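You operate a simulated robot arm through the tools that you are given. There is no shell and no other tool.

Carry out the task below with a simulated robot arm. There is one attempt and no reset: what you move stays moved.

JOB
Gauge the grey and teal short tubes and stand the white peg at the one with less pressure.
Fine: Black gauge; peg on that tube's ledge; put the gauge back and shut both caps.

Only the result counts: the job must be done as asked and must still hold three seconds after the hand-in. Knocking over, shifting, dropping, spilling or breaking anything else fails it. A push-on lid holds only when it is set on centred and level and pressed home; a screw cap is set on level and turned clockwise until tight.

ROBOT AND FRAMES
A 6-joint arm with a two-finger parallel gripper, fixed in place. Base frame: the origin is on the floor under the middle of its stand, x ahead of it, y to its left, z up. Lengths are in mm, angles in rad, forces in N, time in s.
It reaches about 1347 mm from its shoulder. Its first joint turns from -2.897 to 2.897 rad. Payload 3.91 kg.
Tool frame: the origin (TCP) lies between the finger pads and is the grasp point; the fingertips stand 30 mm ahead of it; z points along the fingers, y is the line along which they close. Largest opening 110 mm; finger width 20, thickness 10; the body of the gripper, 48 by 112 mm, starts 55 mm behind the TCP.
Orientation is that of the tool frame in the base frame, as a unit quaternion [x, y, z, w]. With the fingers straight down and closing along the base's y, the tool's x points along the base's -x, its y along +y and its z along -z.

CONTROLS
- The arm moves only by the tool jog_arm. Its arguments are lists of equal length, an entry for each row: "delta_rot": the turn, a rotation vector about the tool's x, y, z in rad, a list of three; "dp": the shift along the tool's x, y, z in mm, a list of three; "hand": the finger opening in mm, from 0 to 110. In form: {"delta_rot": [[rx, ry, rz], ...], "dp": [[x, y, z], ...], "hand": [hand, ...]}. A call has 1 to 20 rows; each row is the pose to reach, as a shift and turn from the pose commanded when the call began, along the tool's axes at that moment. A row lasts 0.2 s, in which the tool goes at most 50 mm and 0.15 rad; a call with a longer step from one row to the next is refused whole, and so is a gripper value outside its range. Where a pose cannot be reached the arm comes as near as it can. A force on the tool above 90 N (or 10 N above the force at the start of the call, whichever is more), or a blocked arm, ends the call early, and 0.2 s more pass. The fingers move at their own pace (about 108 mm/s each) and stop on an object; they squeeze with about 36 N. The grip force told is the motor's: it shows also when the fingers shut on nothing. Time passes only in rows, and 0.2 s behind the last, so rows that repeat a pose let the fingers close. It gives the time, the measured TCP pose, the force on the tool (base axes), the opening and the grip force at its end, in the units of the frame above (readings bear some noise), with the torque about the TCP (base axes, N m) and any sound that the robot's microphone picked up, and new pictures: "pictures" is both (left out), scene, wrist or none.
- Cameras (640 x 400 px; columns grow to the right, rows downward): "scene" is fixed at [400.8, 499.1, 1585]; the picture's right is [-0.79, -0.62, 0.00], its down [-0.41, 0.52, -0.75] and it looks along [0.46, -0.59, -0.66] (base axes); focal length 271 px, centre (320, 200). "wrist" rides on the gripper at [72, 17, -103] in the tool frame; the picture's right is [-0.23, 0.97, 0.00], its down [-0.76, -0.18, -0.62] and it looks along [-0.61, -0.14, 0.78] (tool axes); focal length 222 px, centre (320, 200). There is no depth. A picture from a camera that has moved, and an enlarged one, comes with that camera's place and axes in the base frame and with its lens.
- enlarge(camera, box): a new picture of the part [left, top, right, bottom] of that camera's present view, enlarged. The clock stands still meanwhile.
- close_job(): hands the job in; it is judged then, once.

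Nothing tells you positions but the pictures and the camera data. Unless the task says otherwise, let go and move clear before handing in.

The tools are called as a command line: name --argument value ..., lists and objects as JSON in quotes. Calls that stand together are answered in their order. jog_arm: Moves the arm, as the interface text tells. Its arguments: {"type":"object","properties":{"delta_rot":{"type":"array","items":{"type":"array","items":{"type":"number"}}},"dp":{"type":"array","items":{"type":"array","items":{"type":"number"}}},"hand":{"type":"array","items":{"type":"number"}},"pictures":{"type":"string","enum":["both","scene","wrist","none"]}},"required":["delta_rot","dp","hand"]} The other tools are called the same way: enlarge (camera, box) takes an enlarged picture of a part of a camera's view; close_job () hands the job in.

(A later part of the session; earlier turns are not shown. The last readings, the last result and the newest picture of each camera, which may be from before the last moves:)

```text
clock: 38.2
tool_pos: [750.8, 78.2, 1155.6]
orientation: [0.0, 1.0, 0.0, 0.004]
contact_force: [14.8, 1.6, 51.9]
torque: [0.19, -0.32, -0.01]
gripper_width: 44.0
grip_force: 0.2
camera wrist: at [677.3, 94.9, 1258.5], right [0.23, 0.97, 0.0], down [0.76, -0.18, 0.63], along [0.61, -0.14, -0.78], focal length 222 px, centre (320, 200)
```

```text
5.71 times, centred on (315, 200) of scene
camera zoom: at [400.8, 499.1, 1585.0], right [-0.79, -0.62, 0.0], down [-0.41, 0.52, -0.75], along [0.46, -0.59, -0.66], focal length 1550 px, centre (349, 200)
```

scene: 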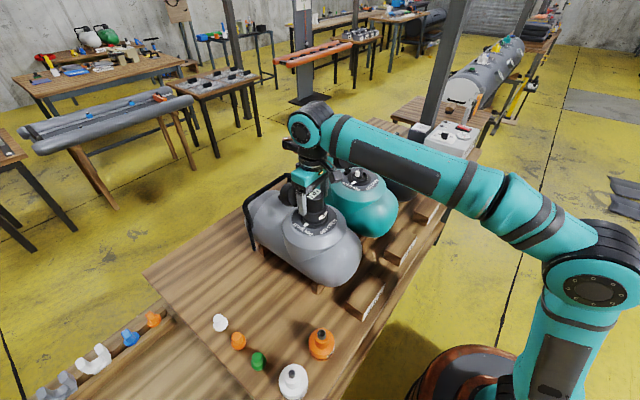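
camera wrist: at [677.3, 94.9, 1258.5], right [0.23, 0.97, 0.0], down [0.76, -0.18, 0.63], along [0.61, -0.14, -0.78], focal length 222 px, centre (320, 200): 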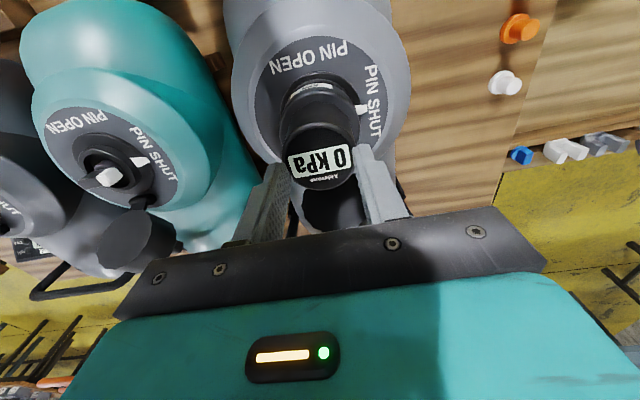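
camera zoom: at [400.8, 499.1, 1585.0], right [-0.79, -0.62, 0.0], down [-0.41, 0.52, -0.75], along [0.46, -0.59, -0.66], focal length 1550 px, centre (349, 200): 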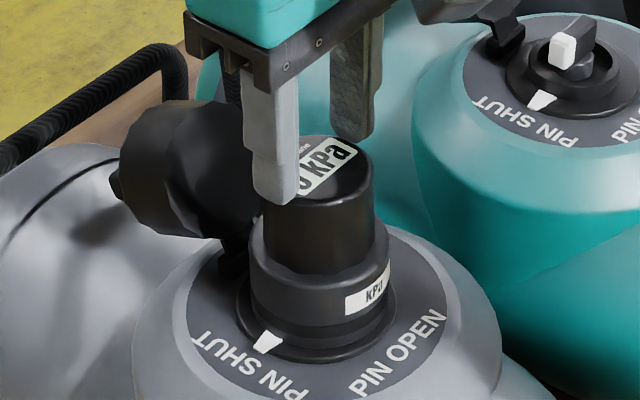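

Contact on the top rim at 52 N, still 0 kPa. I'll zoom right in on the joint between gauge and flange to see whether it is really home.

enlarge --camera "scene" --box '[304, 208, 332, 230]'

enlarge --camera "wrist" --box '[270, 70, 370, 140]'

enlarge --camera "scene" --box '[340, 155, 376, 185]'

```text
16.00 times, centred on (318, 219) of scene
camera zoom: at [400.8, 499.1, 1585.0], right [-0.79, -0.62, 0.0], down [-0.41, 0.52, -0.75], along [0.46, -0.59, -0.66], focal length 4340 px, centre (352, -104)
```

zoom: 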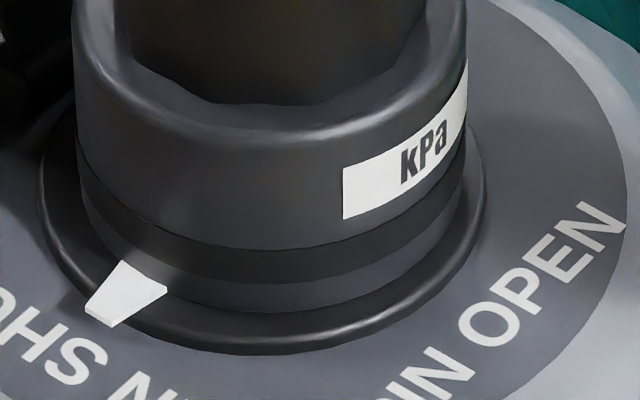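

```text
5.71 times, centred on (320, 105) of wrist
camera zoom: at [677.3, 94.9, 1258.5], right [0.23, 0.97, 0.0], down [0.76, -0.18, 0.63], along [0.61, -0.14, -0.78], focal length 1269 px, centre (320, 743)
```

zoom: 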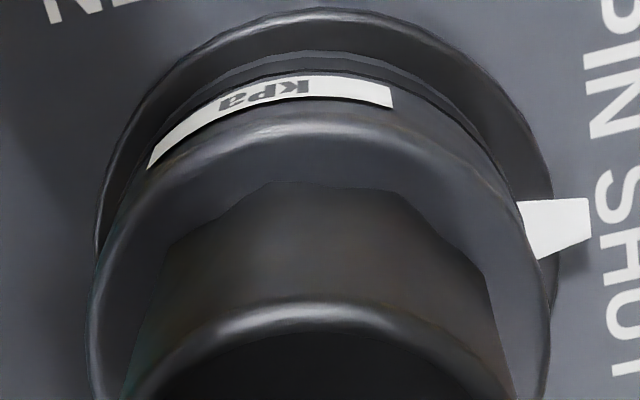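

```text
13.33 times, centred on (358, 170) of scene
camera zoom: at [400.8, 499.1, 1585.0], right [-0.79, -0.62, 0.0], down [-0.41, 0.52, -0.75], along [0.46, -0.59, -0.66], focal length 3616 px, centre (-187, 600)
```

zoom: 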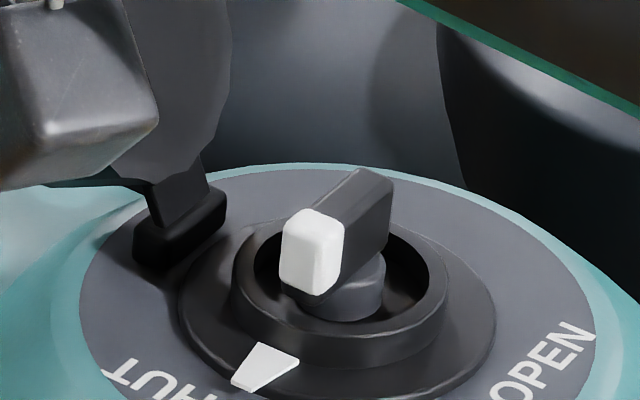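

The gauge may have crept about 2 mm toward −x under the press. I'll nudge +x while keeping moderate pressure to centre it, then check the display.

jog_arm --delta_rot '[[0, 0, 0], [0, 0, 0], [0, 0, 0]]' --dp '[[-1.2, 0.2, 0], [-2.2, 0.3, 0.2], [-2.2, 0.3, 0.2]]' --hand '[44, 44, 44]' --pictures "none"

enlarge --camera "wrist" --box '[220, 60, 420, 240]'

enlarge --camera "scene" --box '[304, 208, 332, 230]'

```text
clock: 39.0
tool_pos: [748.7, 78.0, 1155.0]
orientation: [0.0, 1.0, 0.0, 0.004]
contact_force: [-6.6, -1.2, 79.6]
torque: [-0.08, 0.35, -0.07]
gripper_width: 44.0
grip_force: 0.1
```

```text
2.22 times, centred on (320, 150) of wrist
camera zoom: at [677.8, 95.0, 1258.5], right [0.23, 0.97, 0.0], down [0.76, -0.18, 0.63], along [0.61, -0.14, -0.78], focal length 494 px, centre (320, 311)
```

zoom: 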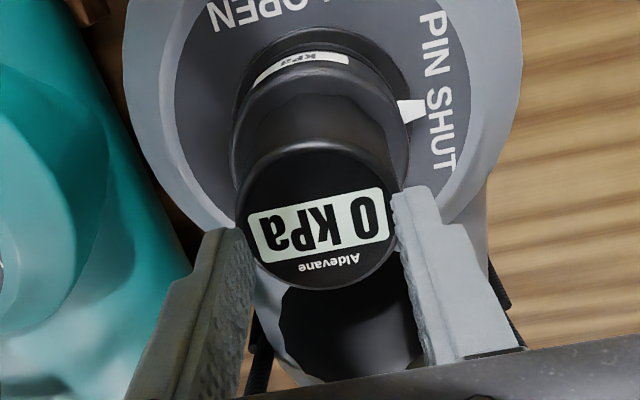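

```text
16.00 times, centred on (318, 219) of scene
camera zoom: at [400.8, 499.1, 1585.0], right [-0.79, -0.62, 0.0], down [-0.41, 0.52, -0.75], along [0.46, -0.59, -0.66], focal length 4340 px, centre (352, -104)
```

zoom: 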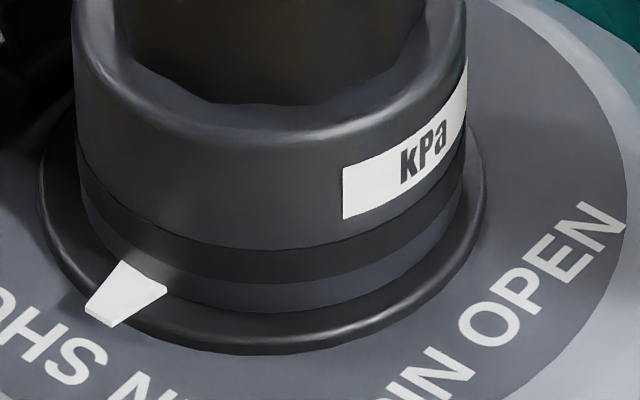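

Even at 80 N it stays at 0, so pressing alone is not enough. I'll lift off, regrip the knob and try twisting the seated gauge both ways.

jog_arm --delta_rot '[[0, 0, 0], [0, 0, 0], [0, 0, 0], [0, 0, 0]]' --dp '[[0, 0, -4], [0, 0, -8], [0, 0, -8], [0, 0, -8]]' --hand '[44, 44, 80, 80]' --pictures "wrist"

enlarge --camera "wrist" --box '[220, 60, 420, 240]'

```text
clock: 40.0
tool_pos: [754.2, 78.7, 1158.2]
orientation: [0.0, 1.0, -0.001, 0.0]
contact_force: [0.2, -0.4, -1.3]
torque: [0.01, 0.02, -0.03]
gripper_width: 80.0
grip_force: 0.2
camera wrist: at [682.7, 95.7, 1261.9], right [0.23, 0.97, 0.0], down [0.76, -0.18, 0.62], along [0.61, -0.14, -0.78], focal length 222 px, centre (320, 200)
```

wrist: 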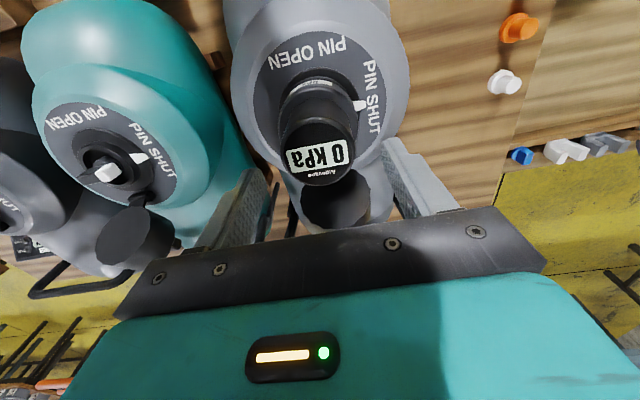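

```text
2.22 times, centred on (320, 150) of wrist
camera zoom: at [682.7, 95.7, 1261.9], right [0.23, 0.97, 0.0], down [0.76, -0.18, 0.62], along [0.61, -0.14, -0.78], focal length 494 px, centre (320, 311)
```

zoom: 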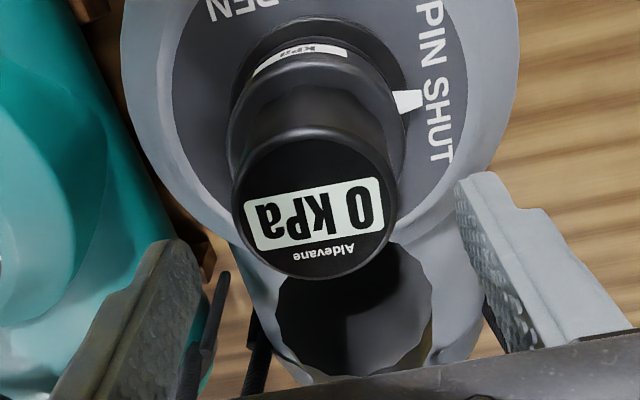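

jog_arm --delta_rot '[[0, 0, 0], [0, 0, 0], [0, 0, 0], [0, 0, 0], [0, 0, 0], [0, 0, 0], [0, 0, 0]]' --dp '[[4.5, -0.8, 5], [4.5, -0.8, 22], [4.5, -0.8, 38], [4.5, -0.8, 40], [4.5, -0.8, 40], [4.5, -0.8, 40], [4.5, -0.8, 40]]' --hand '[80, 80, 80, 80, 60, 40, 40]' --pictures "none"

jog_arm --delta_rot '[[0, 0, -0.12], [0, 0, -0.24], [0, 0, -0.36], [0, 0, -0.48], [0, 0, -0.6], [0, 0, -0.6]]' --dp '[[0, 0, 0.5], [0, 0, 0.5], [0, 0, 0.5], [0, 0, 0.5], [0, 0, 0.5], [0, 0, 0.5]]' --hand '[40, 40, 40, 40, 40, 40]' --pictures "wrist"

```text
clock: 41.6
tool_pos: [749.7, 77.9, 1119.4]
orientation: [0.0, 1.0, -0.001, 0.0]
contact_force: [0.2, 3.1, 0.0]
torque: [0.31, 0.0, 0.01]
gripper_width: 50.9
grip_force: 35.9
```

```text
clock: 43.0
tool_pos: [750.0, 78.5, 1119.9]
orientation: [-0.296, 0.955, -0.001, 0.001]
contact_force: [0.8, 1.5, 5.1]
torque: [0.3, 0.09, -0.03]
gripper_width: 50.8
grip_force: 36.1
camera wrist: at [680.3, 50.7, 1222.7], right [-0.36, 0.93, 0.0], down [0.73, 0.29, 0.62], along [0.58, 0.23, -0.78], focal length 222 px, centre (320, 200)
```

wrist: 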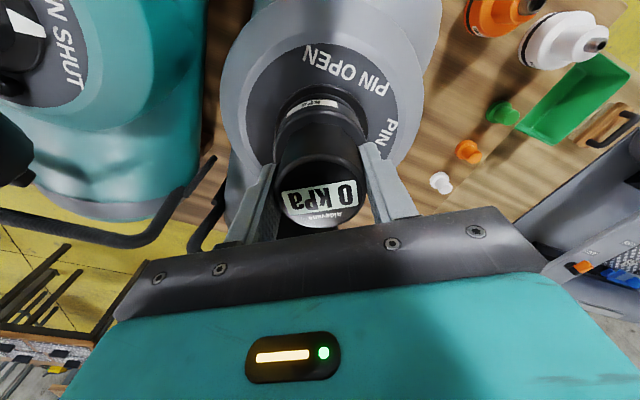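

jog_arm --delta_rot '[[0, 0, -0.14], [0, 0, -0.28], [0, 0, -0.42], [0, 0, -0.56], [0, 0, -0.7], [0, 0, -0.84], [0, 0, -0.95], [0, 0, -0.95]]' --dp '[[0, 0, 0.2], [0, 0, 0.4], [0, 0, 0.4], [0, 0, 0.4], [0, 0, 0.4], [0, 0, 0.4], [0, 0, 0.4], [0, 0, 0.4]]' --hand '[40, 40, 40, 40, 40, 40, 40, 40]' --pictures "both"

```text
clock: 44.8
tool_pos: [749.9, 77.9, 1118.3]
orientation: [-0.7, 0.714, -0.001, -0.001]
contact_force: [-2.2, 3.2, 13.2]
torque: [0.1, 0.54, -0.03]
gripper_width: 51.3
grip_force: 35.8
camera wrist: at [731.2, 5.6, 1222.3], right [-0.97, 0.25, 0.0], down [0.19, 0.76, 0.62], along [0.15, 0.6, -0.78], focal length 222 px, centre (320, 200)
```

scene: 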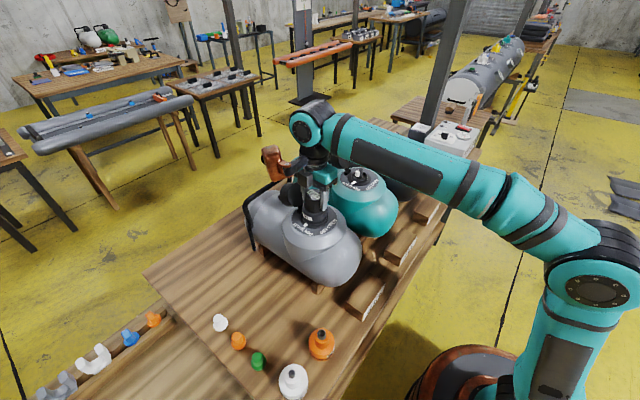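
wrist: 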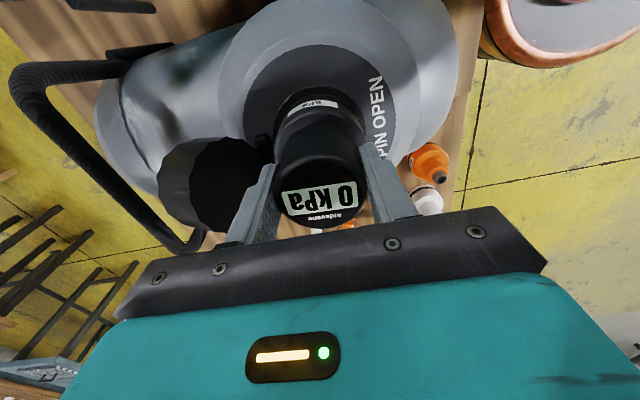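

No angle gives a reading on grey. Before drawing conclusions I'll try the gauge on the teal valve the same way: lift straight up, turn back to the original heading and carry it over at height.

jog_arm --delta_rot '[[0, 0, 0], [0, 0, 0], [0, 0, 0], [0, 0, 0.1], [0, 0, 0.24], [0, 0, 0.38], [0, 0, 0.52], [0, 0, 0.66], [0, 0, 0.8], [0, 0, 0.94], [0, 0, 1.08], [0, 0, 1.22], [0, 0, 1.36], [0, 0, 1.5], [0, 0, 1.55], [0, 0, 1.55]]' --dp '[[0, 0, -15], [0, 0, -40], [0, 0, -65], [0, 0, -80], [0, 0, -80], [0, 0, -80], [0, 0, -80], [0, 0, -80], [0, 0, -80], [0, 0, -80], [0, 0, -80], [0, 0, -80], [0, 0, -80], [0, 0, -80], [0, 0, -80], [0, 0, -80]]' --hand '[40, 40, 40, 40, 40, 40, 40, 40, 40, 40, 40, 40, 40, 40, 40, 40]' --pictures "both"

enlarge --camera "scene" --box '[285, 150, 345, 235]'

enlarge --camera "wrist" --box '[220, 60, 420, 240]'

```text
clock: 48.2
tool_pos: [749.7, 78.7, 1198.8]
orientation: [0.001, 1.0, -0.001, 0.0]
contact_force: [0.0, -0.1, -0.9]
torque: [-0.01, -0.01, -0.02]
gripper_width: 51.2
grip_force: 36.0
camera wrist: at [677.8, 95.1, 1302.0], right [0.23, 0.97, 0.0], down [0.76, -0.18, 0.62], along [0.61, -0.14, -0.78], focal length 222 px, centre (320, 200)
```

scene: 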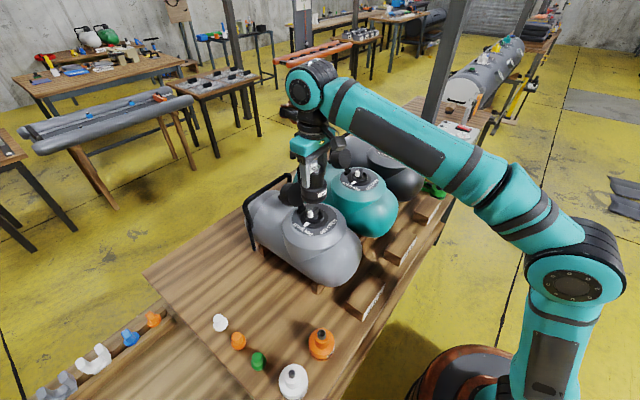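
wrist: 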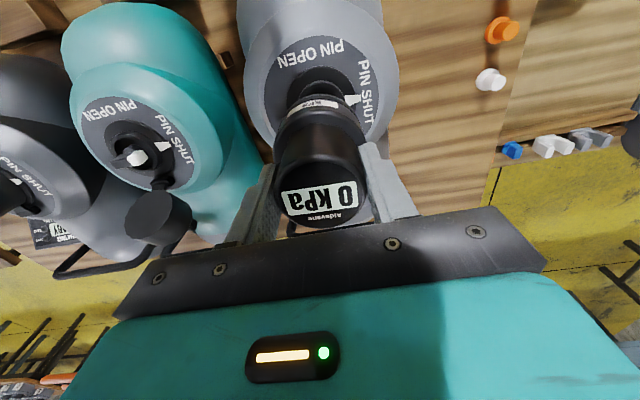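

```text
4.71 times, centred on (315, 192) of scene
camera zoom: at [400.8, 499.1, 1585.0], right [-0.79, -0.62, 0.0], down [-0.41, 0.52, -0.75], along [0.46, -0.59, -0.66], focal length 1276 px, centre (344, 235)
```

zoom: 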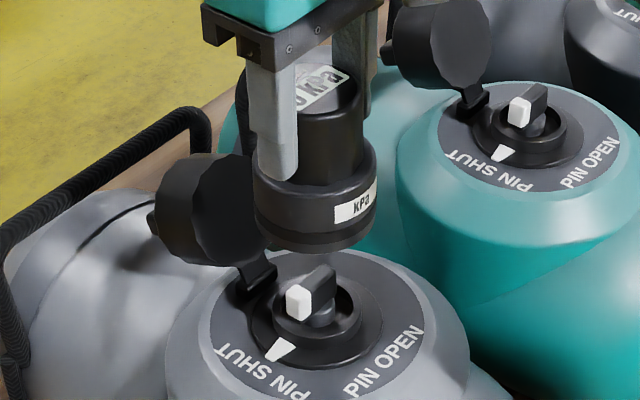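

```text
2.22 times, centred on (320, 150) of wrist
camera zoom: at [677.8, 95.1, 1302.0], right [0.23, 0.97, 0.0], down [0.76, -0.18, 0.62], along [0.61, -0.14, -0.78], focal length 494 px, centre (320, 311)
```

zoom: 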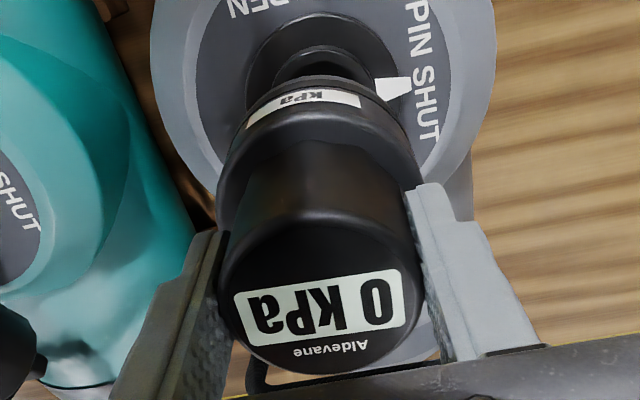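

The pin on grey is unchanged. I'll shift 241 mm to the teal valve and match its position in the wrist picture to this one.

jog_arm --delta_rot '[[0, 0, 0], [0, 0, 0], [0, 0, 0], [0, 0, 0], [0, 0, 0], [0, 0, 0], [0, 0, 0]]' --dp '[[0, -40, -10], [0, -85, -10], [0, -130, -10], [0, -175, -10], [0, -215, -10], [0, -241, 0], [0, -241, 0]]' --hand '[40, 40, 40, 40, 40, 40, 40]' --pictures "both"

enlarge --camera "scene" --box '[325, 110, 395, 200]'

enlarge --camera "wrist" --box '[220, 60, 420, 240]'

```text
clock: 49.8
tool_pos: [750.0, -163.4, 1198.3]
orientation: [0.0, 1.0, -0.001, 0.0]
contact_force: [0.2, 0.3, -1.6]
torque: [-0.01, 0.02, -0.02]
gripper_width: 51.1
grip_force: 35.6
camera wrist: at [677.7, -146.7, 1301.9], right [0.23, 0.97, 0.0], down [0.76, -0.18, 0.62], along [0.61, -0.14, -0.78], focal length 222 px, centre (320, 200)
```

scene: 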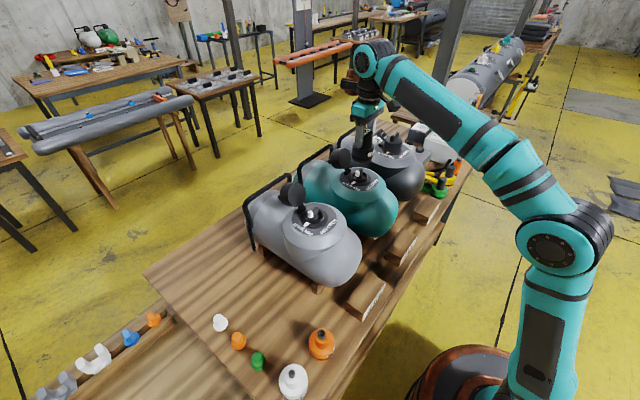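
wrist: 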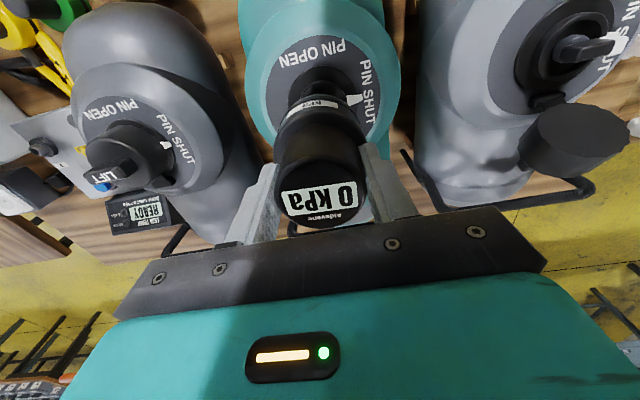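

```text
4.44 times, centred on (360, 155) of scene
camera zoom: at [400.8, 499.1, 1585.0], right [-0.79, -0.62, 0.0], down [-0.41, 0.52, -0.75], along [0.46, -0.59, -0.66], focal length 1206 px, centre (142, 400)
```

zoom: 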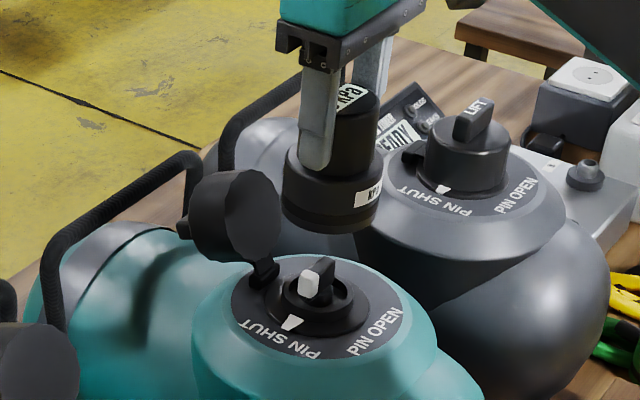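

```text
2.22 times, centred on (320, 150) of wrist
camera zoom: at [677.7, -146.7, 1301.9], right [0.23, 0.97, 0.0], down [0.76, -0.18, 0.62], along [0.61, -0.14, -0.78], focal length 494 px, centre (320, 311)
```

zoom: 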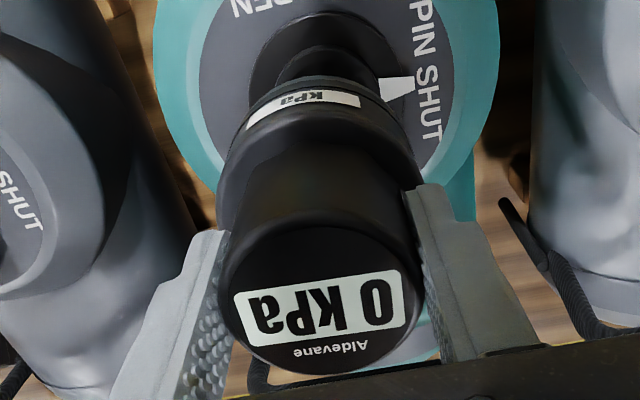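

The teal valve appears about 1.5 mm further +y than my position. I'll correct and lower onto it in stages.

jog_arm --delta_rot '[[0, 0, 0], [0, 0, 0], [0, 0, 0], [0, 0, 0]]' --dp '[[0, 1.5, 15], [0, 1.5, 30], [0, 1.5, 42], [0, 1.5, 42]]' --hand '[40, 40, 40, 40]' --pictures "none"

enlarge --camera "scene" --box '[330, 130, 385, 195]'

enlarge --camera "wrist" --box '[270, 60, 370, 130]'

```text
clock: 50.8
tool_pos: [749.1, -161.6, 1156.6]
orientation: [0.0, 1.0, -0.001, -0.001]
contact_force: [-0.2, 0.5, -1.4]
torque: [-0.03, 0.01, -0.03]
gripper_width: 50.9
grip_force: 36.1
```

```text
6.15 times, centred on (358, 162) of scene
camera zoom: at [400.8, 499.1, 1585.0], right [-0.79, -0.62, 0.0], down [-0.41, 0.52, -0.75], along [0.46, -0.59, -0.66], focal length 1669 px, centre (89, 431)
```

zoom: 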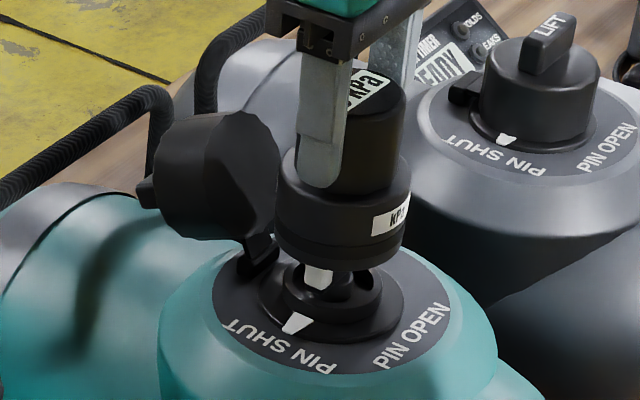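

```text
5.71 times, centred on (320, 95) of wrist
camera zoom: at [677.5, -144.6, 1260.3], right [0.23, 0.97, 0.0], down [0.76, -0.18, 0.62], along [0.61, -0.14, -0.78], focal length 1269 px, centre (320, 800)
```

zoom: 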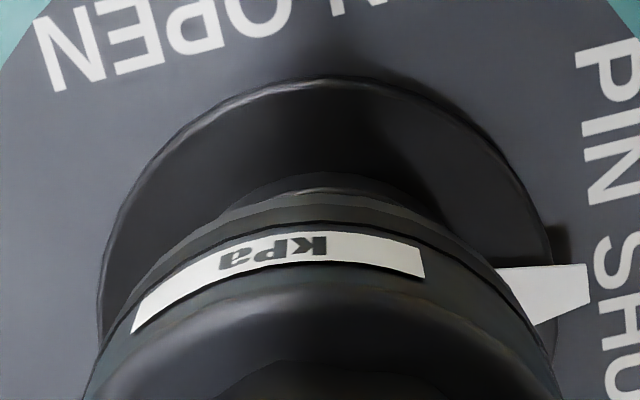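

jog_arm --delta_rot '[[0, 0, 0], [0, 0, 0], [0, 0, 0], [0, 0, 0]]' --dp '[[0.8, 1, 10], [0.8, 1, 20], [0.8, 1, 28], [0.8, 1, 28]]' --hand '[40, 40, 40, 40]' --pictures "none"

jog_arm --delta_rot '[[0, 0, 0], [0, 0, 0], [0, 0, 0]]' --dp '[[0, 0, 2], [0, 0, 4], [0, 0, 4]]' --hand '[40, 40, 40]' --pictures "none"

enlarge --camera "scene" --box '[330, 130, 385, 195]'

```text
clock: 51.8
tool_pos: [748.2, -160.3, 1129.0]
orientation: [0.0, 1.0, -0.001, 0.0]
contact_force: [0.4, 0.9, -1.2]
torque: [0.03, -0.02, 0.0]
gripper_width: 51.0
grip_force: 36.0
```

```text
clock: 52.6
tool_pos: [748.5, -160.1, 1124.9]
orientation: [0.0, 1.0, 0.0, 0.0]
contact_force: [0.4, 0.8, -0.7]
torque: [0.02, -0.01, 0.01]
gripper_width: 51.0
grip_force: 36.4
```

```text
6.15 times, centred on (358, 162) of scene
camera zoom: at [400.8, 499.1, 1585.0], right [-0.79, -0.62, 0.0], down [-0.41, 0.52, -0.75], along [0.46, -0.59, -0.66], focal length 1669 px, centre (89, 431)
```

zoom: 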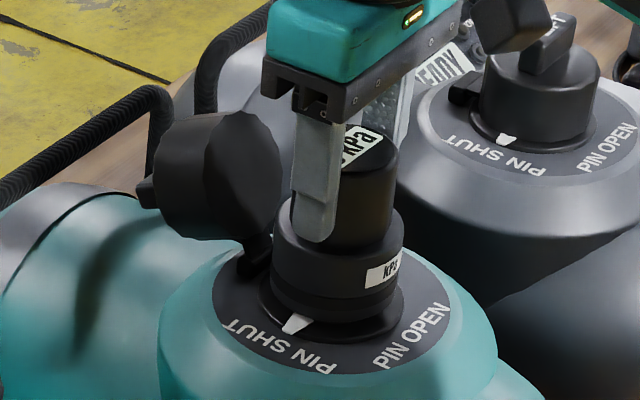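

jog_arm --delta_rot '[[0, 0, 0], [0, 0, 0], [0, 0, 0], [0, 0, 0]]' --dp '[[0, 0, 2], [0, 0, 4], [0, 0, 5], [0, 0, 5]]' --hand '[40, 40, 40, 40]' --pictures "none"

enlarge --camera "scene" --box '[330, 130, 385, 195]'

enlarge --camera "wrist" --box '[220, 60, 420, 240]'

```text
clock: 53.6
tool_pos: [749.3, -160.4, 1121.5]
orientation: [0.001, 1.0, -0.001, 0.0]
contact_force: [0.0, 0.0, -2.0]
torque: [-0.01, 0.01, -0.02]
gripper_width: 50.9
grip_force: 35.5
```

```text
6.15 times, centred on (358, 162) of scene
camera zoom: at [400.8, 499.1, 1585.0], right [-0.79, -0.62, 0.0], down [-0.41, 0.52, -0.75], along [0.46, -0.59, -0.66], focal length 1669 px, centre (89, 431)
```

zoom: 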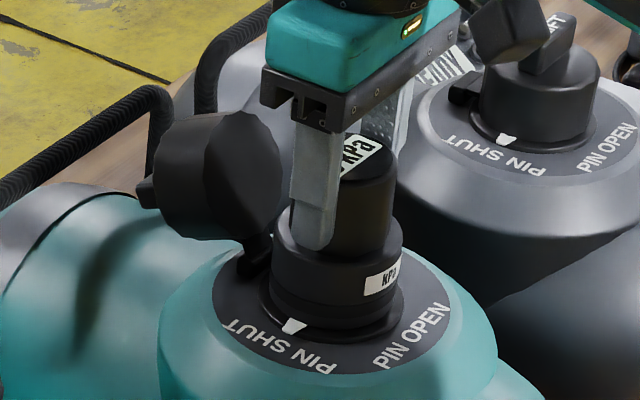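

```text
2.22 times, centred on (320, 150) of wrist
camera zoom: at [676.6, -143.7, 1223.5], right [0.23, 0.97, 0.0], down [0.76, -0.18, 0.62], along [0.61, -0.14, -0.78], focal length 494 px, centre (320, 311)
```

zoom: 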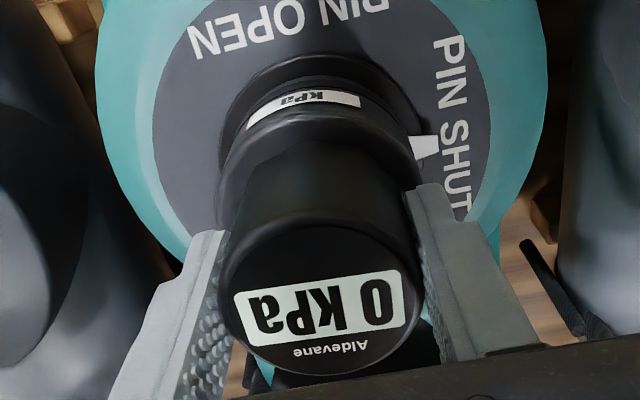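

jog_arm --delta_rot '[[0, 0, 0], [0, 0, 0], [0, 0, 0]]' --dp '[[0, 0, 1], [0, 0, 2.5], [0, 0, 2.5]]' --hand '[40, 40, 40]' --pictures "none"

enlarge --camera "scene" --box '[330, 130, 385, 195]'

enlarge --camera "wrist" --box '[220, 60, 420, 240]'

```text
clock: 54.4
tool_pos: [749.3, -160.5, 1118.4]
orientation: [0.0, 1.0, -0.001, 0.001]
contact_force: [4.5, -2.3, 17.2]
torque: [-0.25, 0.19, 0.12]
gripper_width: 51.0
grip_force: 35.8
```

```text
6.15 times, centred on (358, 162) of scene
camera zoom: at [400.8, 499.1, 1585.0], right [-0.79, -0.62, 0.0], down [-0.41, 0.52, -0.75], along [0.46, -0.59, -0.66], focal length 1669 px, centre (89, 431)
```

zoom: 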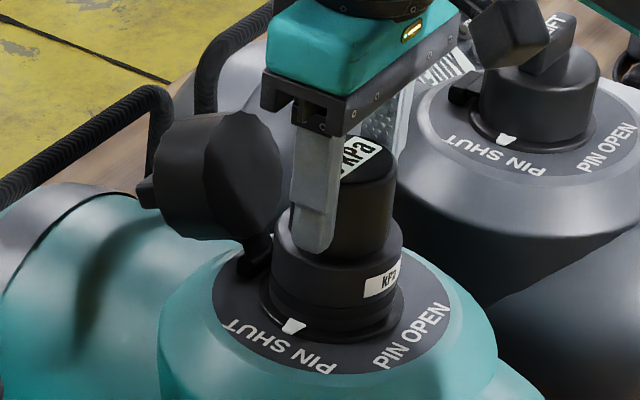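

```text
2.22 times, centred on (320, 150) of wrist
camera zoom: at [676.2, -143.5, 1221.5], right [0.23, 0.97, 0.0], down [0.76, -0.18, 0.63], along [0.61, -0.14, -0.78], focal length 494 px, centre (320, 311)
```

zoom: 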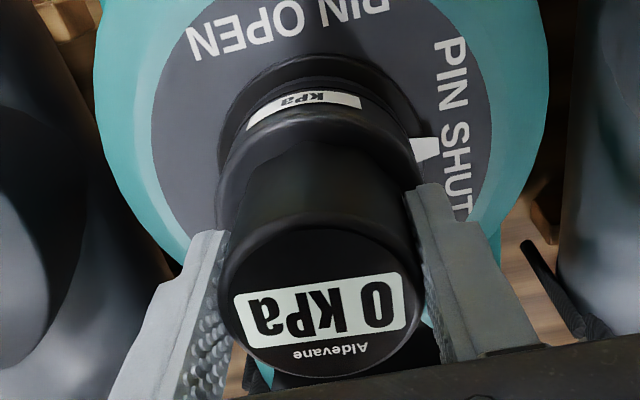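

Teal also reads 0 with its pin shut. While seated here, I'll try a larger clockwise twist with light pressure to rule out a bayonet.

jog_arm --delta_rot '[[0, 0, 0.14], [0, 0, 0.28], [0, 0, 0.42], [0, 0, 0.56], [0, 0, 0.7], [0, 0, 0.84], [0, 0, 0.98], [0, 0, 1.1], [0, 0, 1.1]]' --dp '[[0, 0, 0.3], [0, 0, 0.3], [0, 0, 0.3], [0, 0, 0.3], [0, 0, 0.3], [0, 0, 0.3], [0, 0, 0.3], [0, 0, 0.3], [0, 0, 0.3]]' --hand '[40, 40, 40, 40, 40, 40, 40, 40, 40]' --pictures "both"

enlarge --camera "scene" --box '[330, 130, 385, 195]'

```text
clock: 56.4
tool_pos: [749.2, -159.5, 1118.1]
orientation: [0.523, 0.852, -0.001, 0.001]
contact_force: [1.1, 10.2, 4.5]
torque: [0.51, -0.37, -0.08]
gripper_width: 51.1
grip_force: 36.7
camera wrist: at [731.6, -87.6, 1220.3], right [0.97, 0.24, 0.0], down [0.19, -0.76, 0.62], along [0.15, -0.61, -0.78], focal length 222 px, centre (320, 200)
```

scene: 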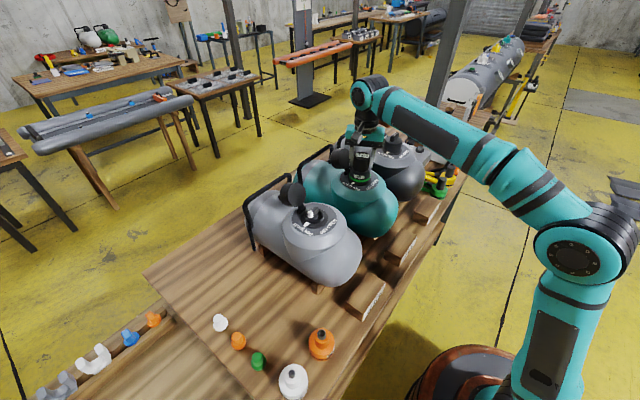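
wrist: 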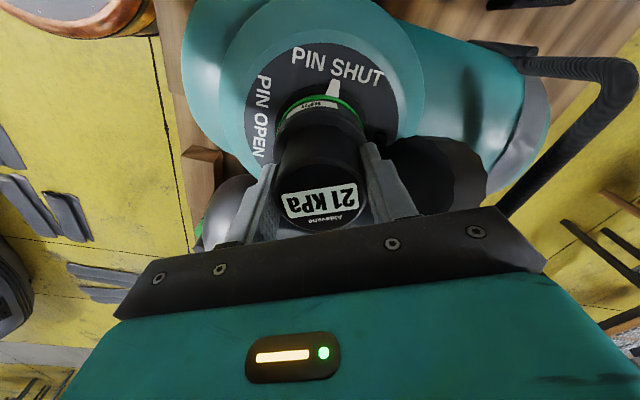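

```text
6.15 times, centred on (358, 162) of scene
camera zoom: at [400.8, 499.1, 1585.0], right [-0.79, -0.62, 0.0], down [-0.41, 0.52, -0.75], along [0.46, -0.59, -0.66], focal length 1669 px, centre (89, 431)
```

zoom: 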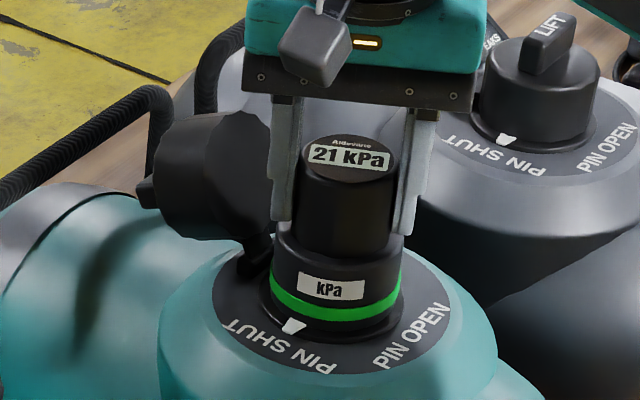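

The clockwise twist locked it: the ring turned green and teal reads 21 kPa. I'll confirm with a close-up, then untwist it.

enlarge --camera "scene" --box '[350, 145, 370, 160]'

enlarge --camera "wrist" --box '[270, 160, 370, 230]'

jog_arm --delta_rot '[[0, 0, -0.14], [0, 0, -0.28], [0, 0, -0.42], [0, 0, -0.56], [0, 0, -0.7], [0, 0, -0.84], [0, 0, -0.98], [0, 0, -1.1], [0, 0, -1.1]]' --dp '[[0, 0, 0], [0, 0, 0], [0, 0, 0], [0, 0, 0], [0, 0, 0], [0, 0, 0], [0, 0, 0], [0, 0, 0], [0, 0, 0]]' --hand '[40, 40, 40, 40, 40, 40, 40, 40, 40]' --pictures "both"

enlarge --camera "scene" --box '[330, 130, 385, 195]'

```text
16.00 times, centred on (360, 152) of scene
camera zoom: at [400.8, 499.1, 1585.0], right [-0.79, -0.62, 0.0], down [-0.41, 0.52, -0.75], along [0.46, -0.59, -0.66], focal length 4340 px, centre (-320, 960)
```

zoom: 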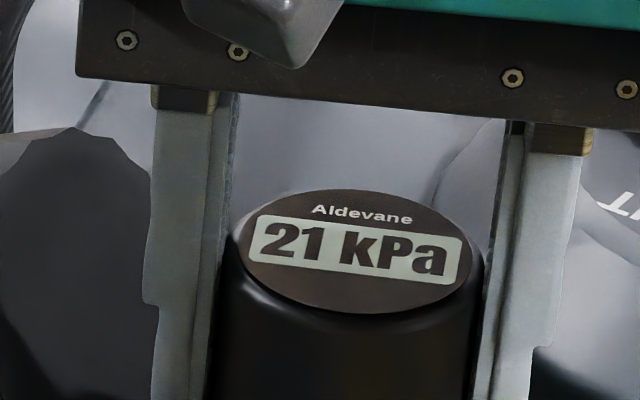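

```text
5.71 times, centred on (320, 195) of wrist
camera zoom: at [731.6, -87.6, 1220.3], right [0.97, 0.24, 0.0], down [0.19, -0.76, 0.62], along [0.15, -0.61, -0.78], focal length 1269 px, centre (320, 229)
```

zoom: 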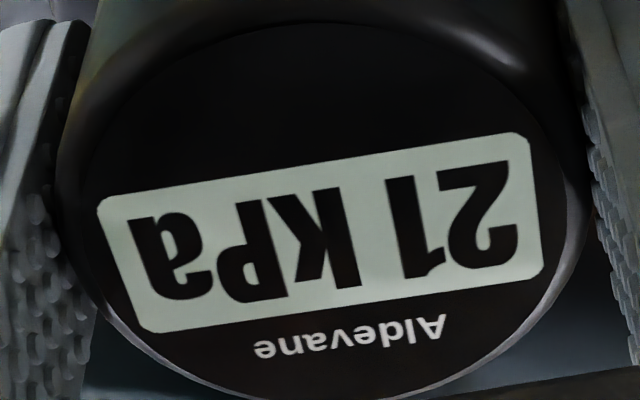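

```text
clock: 58.4
tool_pos: [749.6, -159.4, 1118.1]
orientation: [0.0, 1.0, -0.001, 0.0]
contact_force: [-0.5, 0.8, -1.8]
torque: [0.02, 0.0, -0.02]
gripper_width: 50.9
grip_force: 35.7
camera wrist: at [676.7, -144.0, 1220.6], right [0.23, 0.97, 0.0], down [0.76, -0.18, 0.62], along [0.61, -0.14, -0.78], focal length 222 px, centre (320, 200)
```

scene: 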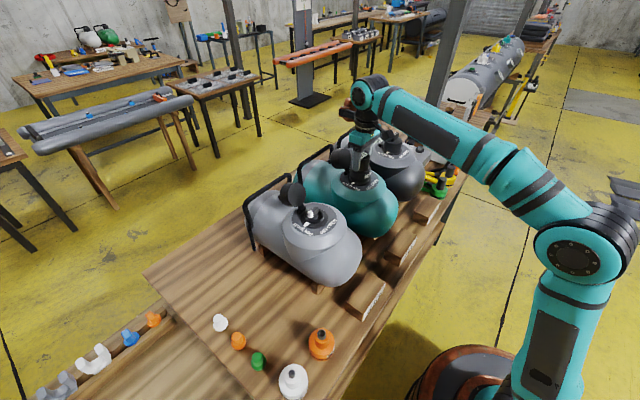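
wrist: 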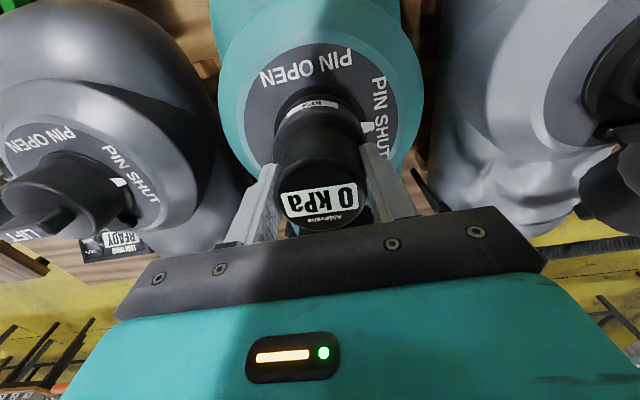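

```text
6.15 times, centred on (358, 162) of scene
camera zoom: at [400.8, 499.1, 1585.0], right [-0.79, -0.62, 0.0], down [-0.41, 0.52, -0.75], along [0.46, -0.59, -0.66], focal length 1669 px, centre (89, 431)
```

zoom: 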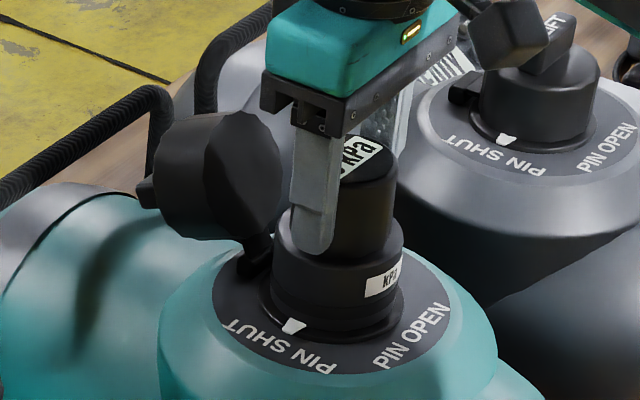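

Unlocked cleanly (back to 0). I'll lift it off teal, carry it to grey, and seat it there.

jog_arm --delta_rot '[[0, 0, 0], [0, 0, 0], [0, 0, 0]]' --dp '[[0, 0, -3], [0, 0, -6], [0, 0, -6]]' --hand '[40, 40, 40]' --pictures "none"

jog_arm --delta_rot '[[0, 0, 0], [0, 0, 0], [0, 0, 0], [0, 0, 0], [0, 0, 0], [0, 0, 0], [0, 0, 0], [0, 0, 0], [0, 0, 0], [0, 0, 0], [0, 0, 0], [0, 0, 0]]' --dp '[[0, 0, -25], [0, 0, -55], [0, 0, -80], [0, 40, -85], [0, 85, -85], [0, 130, -85], [0, 175, -85], [0, 215, -85], [0.2, 238.5, -80], [0.2, 238.5, -60], [0.2, 238.5, -36], [0.2, 238.5, -36]]' --hand '[40, 40, 40, 40, 40, 40, 40, 40, 40, 40, 40, 40]' --pictures "none"

enlarge --camera "scene" --box '[285, 165, 345, 235]'

enlarge --camera "wrist" --box '[270, 60, 370, 130]'

```text
clock: 59.2
tool_pos: [748.0, -160.7, 1124.7]
orientation: [0.0, 1.0, -0.001, -0.001]
contact_force: [-0.6, 0.2, -1.1]
torque: [0.01, -0.01, -0.01]
gripper_width: 51.0
grip_force: 36.1
```

```text
clock: 61.8
tool_pos: [747.7, 78.0, 1158.5]
orientation: [-0.001, 1.0, -0.001, 0.0]
contact_force: [-0.3, -1.1, -0.9]
torque: [0.02, 0.02, 0.0]
gripper_width: 51.0
grip_force: 35.5
```

```text
5.71 times, centred on (315, 200) of scene
camera zoom: at [400.8, 499.1, 1585.0], right [-0.79, -0.62, 0.0], down [-0.41, 0.52, -0.75], along [0.46, -0.59, -0.66], focal length 1550 px, centre (349, 200)
```

zoom: 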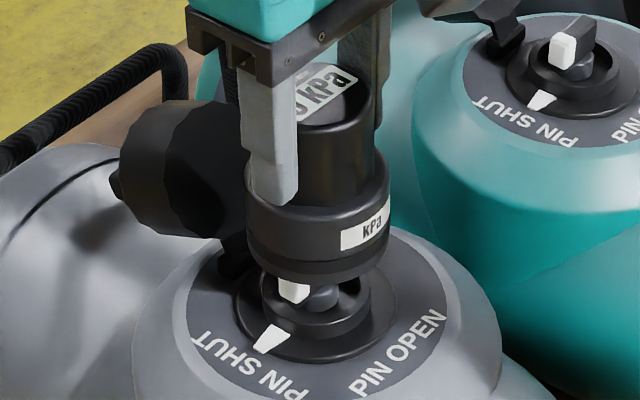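

```text
5.71 times, centred on (320, 95) of wrist
camera zoom: at [676.3, 95.0, 1262.3], right [0.23, 0.97, 0.0], down [0.76, -0.18, 0.62], along [0.61, -0.14, -0.78], focal length 1269 px, centre (320, 800)
```

zoom: 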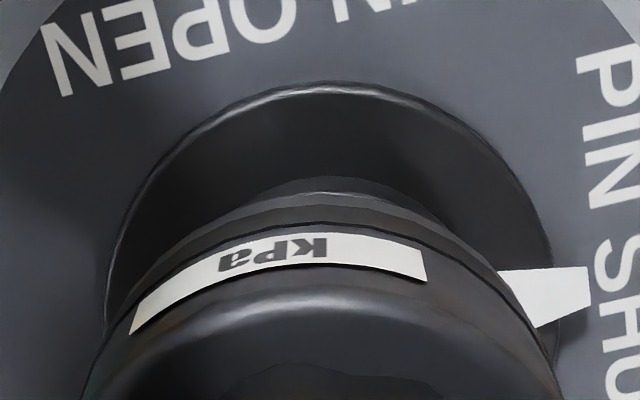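

jog_arm --delta_rot '[[0, 0, 0], [0, 0, 0], [0, 0, 0], [0, 0, 0], [0, 0, 0]]' --dp '[[0, 1.2, 10], [0, 1.2, 20], [0, 1.2, 30], [0, 1.2, 36], [0, 1.2, 36]]' --hand '[40, 40, 40, 40, 40]' --pictures "none"

jog_arm --delta_rot '[[0, 0, 0], [0, 0, 0], [0, 0, 0]]' --dp '[[0, 0, 2], [0, 0, 4], [0, 0, 4]]' --hand '[40, 40, 40]' --pictures "none"

```text
clock: 63.0
tool_pos: [748.3, 79.0, 1123.4]
orientation: [0.0, 1.0, -0.001, 0.0]
contact_force: [0.8, -0.4, -1.7]
torque: [0.0, 0.01, 0.0]
gripper_width: 50.8
grip_force: 35.9
```

```text
clock: 63.8
tool_pos: [748.6, 78.8, 1119.0]
orientation: [0.0, 1.0, -0.001, 0.001]
contact_force: [-0.4, 0.2, -2.1]
torque: [-0.01, 0.03, 0.05]
gripper_width: 51.0
grip_force: 36.0
```

jog_arm --delta_rot '[[0, 0, 0], [0, 0, 0], [0, 0, 0]]' --dp '[[0, 0, 0.8], [0, 0, 1.6], [0, 0, 1.6]]' --hand '[40, 40, 40]' --pictures "none"

```text
clock: 64.6
tool_pos: [750.6, 80.3, 1116.9]
orientation: [0.0, 1.0, -0.001, -0.001]
contact_force: [0.2, -0.2, 0.9]
torque: [0.05, -0.04, 0.05]
gripper_width: 51.1
grip_force: 36.0
```

jog_arm --delta_rot '[[0, 0, 0], [0, 0, 0], [0, 0, 0]]' --dp '[[0, 0, 0.6], [0, 0, 1.2], [0, 0, 1.2]]' --hand '[40, 40, 40]' --pictures "none"

```text
clock: 65.4
tool_pos: [747.5, 79.8, 1117.9]
orientation: [0.0, 1.0, -0.001, 0.0]
contact_force: [7.0, -0.5, 20.1]
torque: [0.42, -0.03, -0.11]
gripper_width: 51.1
grip_force: 36.5
```

Seated on grey with ~20 N. Now I twist clockwise 1.1 rad and read the display.

jog_arm --delta_rot '[[0, 0, 0.14], [0, 0, 0.28], [0, 0, 0.42], [0, 0, 0.56], [0, 0, 0.7], [0, 0, 0.84], [0, 0, 0.98], [0, 0, 1.1], [0, 0, 1.1]]' --dp '[[0, 0, 0.2], [0, 0, 0.2], [0, 0, 0.2], [0, 0, 0.2], [0, 0, 0.2], [0, 0, 0.2], [0, 0, 0.2], [0, 0, 0.2], [0, 0, 0.2]]' --hand '[40, 40, 40, 40, 40, 40, 40, 40, 40]' --pictures "wrist"

enlarge --camera "scene" --box '[290, 170, 345, 235]'

enlarge --camera "wrist" --box '[270, 160, 370, 230]'

```text
clock: 67.4
tool_pos: [748.9, 79.4, 1114.1]
orientation: [0.523, 0.852, -0.001, 0.0]
contact_force: [-3.4, -1.3, -10.6]
torque: [0.17, -0.1, -0.07]
gripper_width: 49.9
grip_force: 36.1
camera wrist: at [731.5, 151.0, 1218.3], right [0.97, 0.24, 0.0], down [0.19, -0.76, 0.62], along [0.15, -0.61, -0.78], focal length 222 px, centre (320, 200)
```

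wrist: 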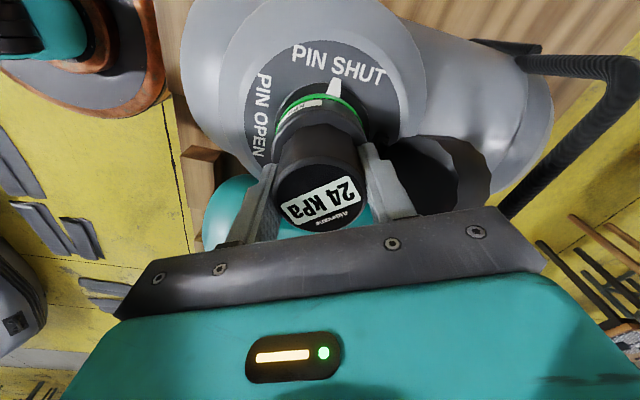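

```text
6.15 times, centred on (318, 202) of scene
camera zoom: at [400.8, 499.1, 1585.0], right [-0.79, -0.62, 0.0], down [-0.41, 0.52, -0.75], along [0.46, -0.59, -0.66], focal length 1669 px, centre (335, 185)
```

zoom: 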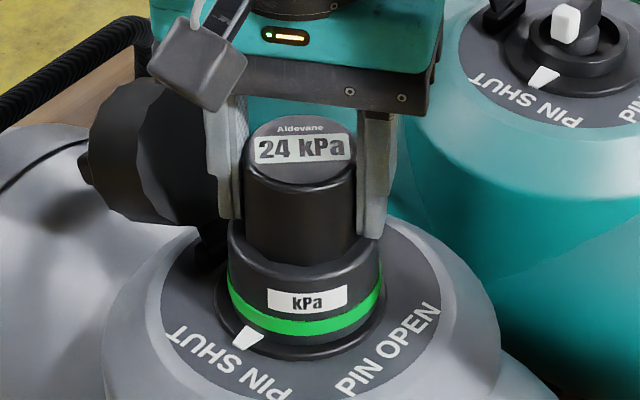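

```text
5.71 times, centred on (320, 195) of wrist
camera zoom: at [731.5, 151.0, 1218.3], right [0.97, 0.24, 0.0], down [0.19, -0.76, 0.62], along [0.15, -0.61, -0.78], focal length 1269 px, centre (320, 229)
```

zoom: 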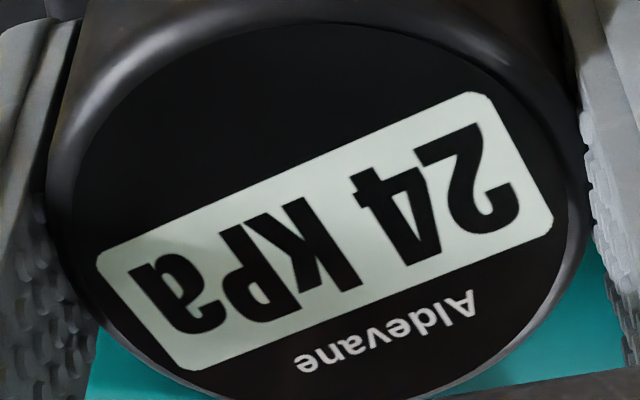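

Grey reads 24 kPa and teal 21 kPa, so the white peg belongs on teal's ledge. I'll untwist the gauge from grey and check it is free.

jog_arm --delta_rot '[[0, 0, -0.14], [0, 0, -0.28], [0, 0, -0.42], [0, 0, -0.56], [0, 0, -0.7], [0, 0, -0.84], [0, 0, -0.98], [0, 0, -1.1], [0, 0, -1.1]]' --dp '[[0, 0, 0], [0, 0, 0], [0, 0, 0], [0, 0, 0], [0, 0, 0], [0, 0, 0], [0, 0, 0], [0, 0, 0], [0, 0, 0]]' --hand '[40, 40, 40, 40, 40, 40, 40, 40, 40]' --pictures "wrist"

enlarge --camera "scene" --box '[290, 170, 345, 235]'

enlarge --camera "wrist" --box '[220, 60, 420, 240]'

```text
clock: 69.4
tool_pos: [749.6, 79.0, 1115.5]
orientation: [-0.001, 1.0, 0.0, 0.0]
contact_force: [0.9, -0.3, -1.6]
torque: [0.02, -0.02, -0.03]
gripper_width: 49.9
grip_force: 35.7
camera wrist: at [677.0, 95.8, 1219.3], right [0.23, 0.97, 0.0], down [0.76, -0.18, 0.62], along [0.61, -0.14, -0.78], focal length 222 px, centre (320, 200)
```

wrist: 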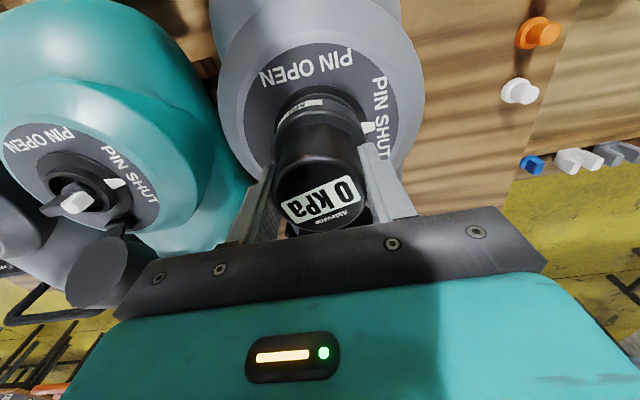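

```text
6.15 times, centred on (318, 202) of scene
camera zoom: at [400.8, 499.1, 1585.0], right [-0.79, -0.62, 0.0], down [-0.41, 0.52, -0.75], along [0.46, -0.59, -0.66], focal length 1669 px, centre (335, 185)
```

zoom: 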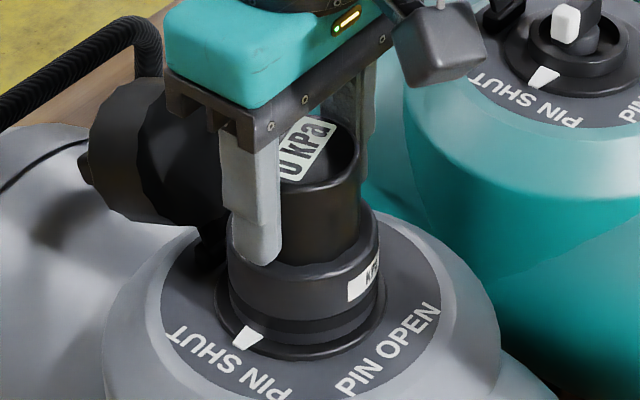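

```text
2.22 times, centred on (320, 150) of wrist
camera zoom: at [677.0, 95.8, 1219.3], right [0.23, 0.97, 0.0], down [0.76, -0.18, 0.62], along [0.61, -0.14, -0.78], focal length 494 px, centre (320, 311)
```

zoom: 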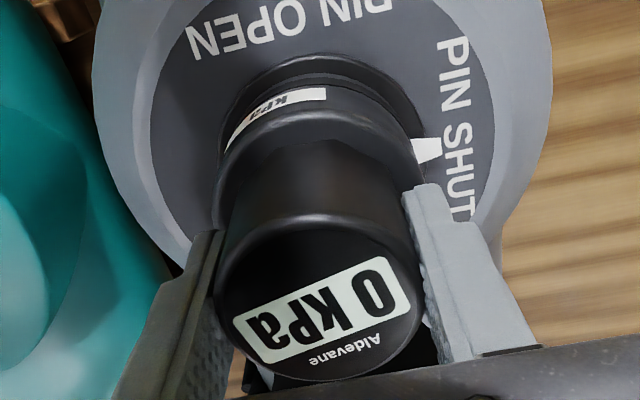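

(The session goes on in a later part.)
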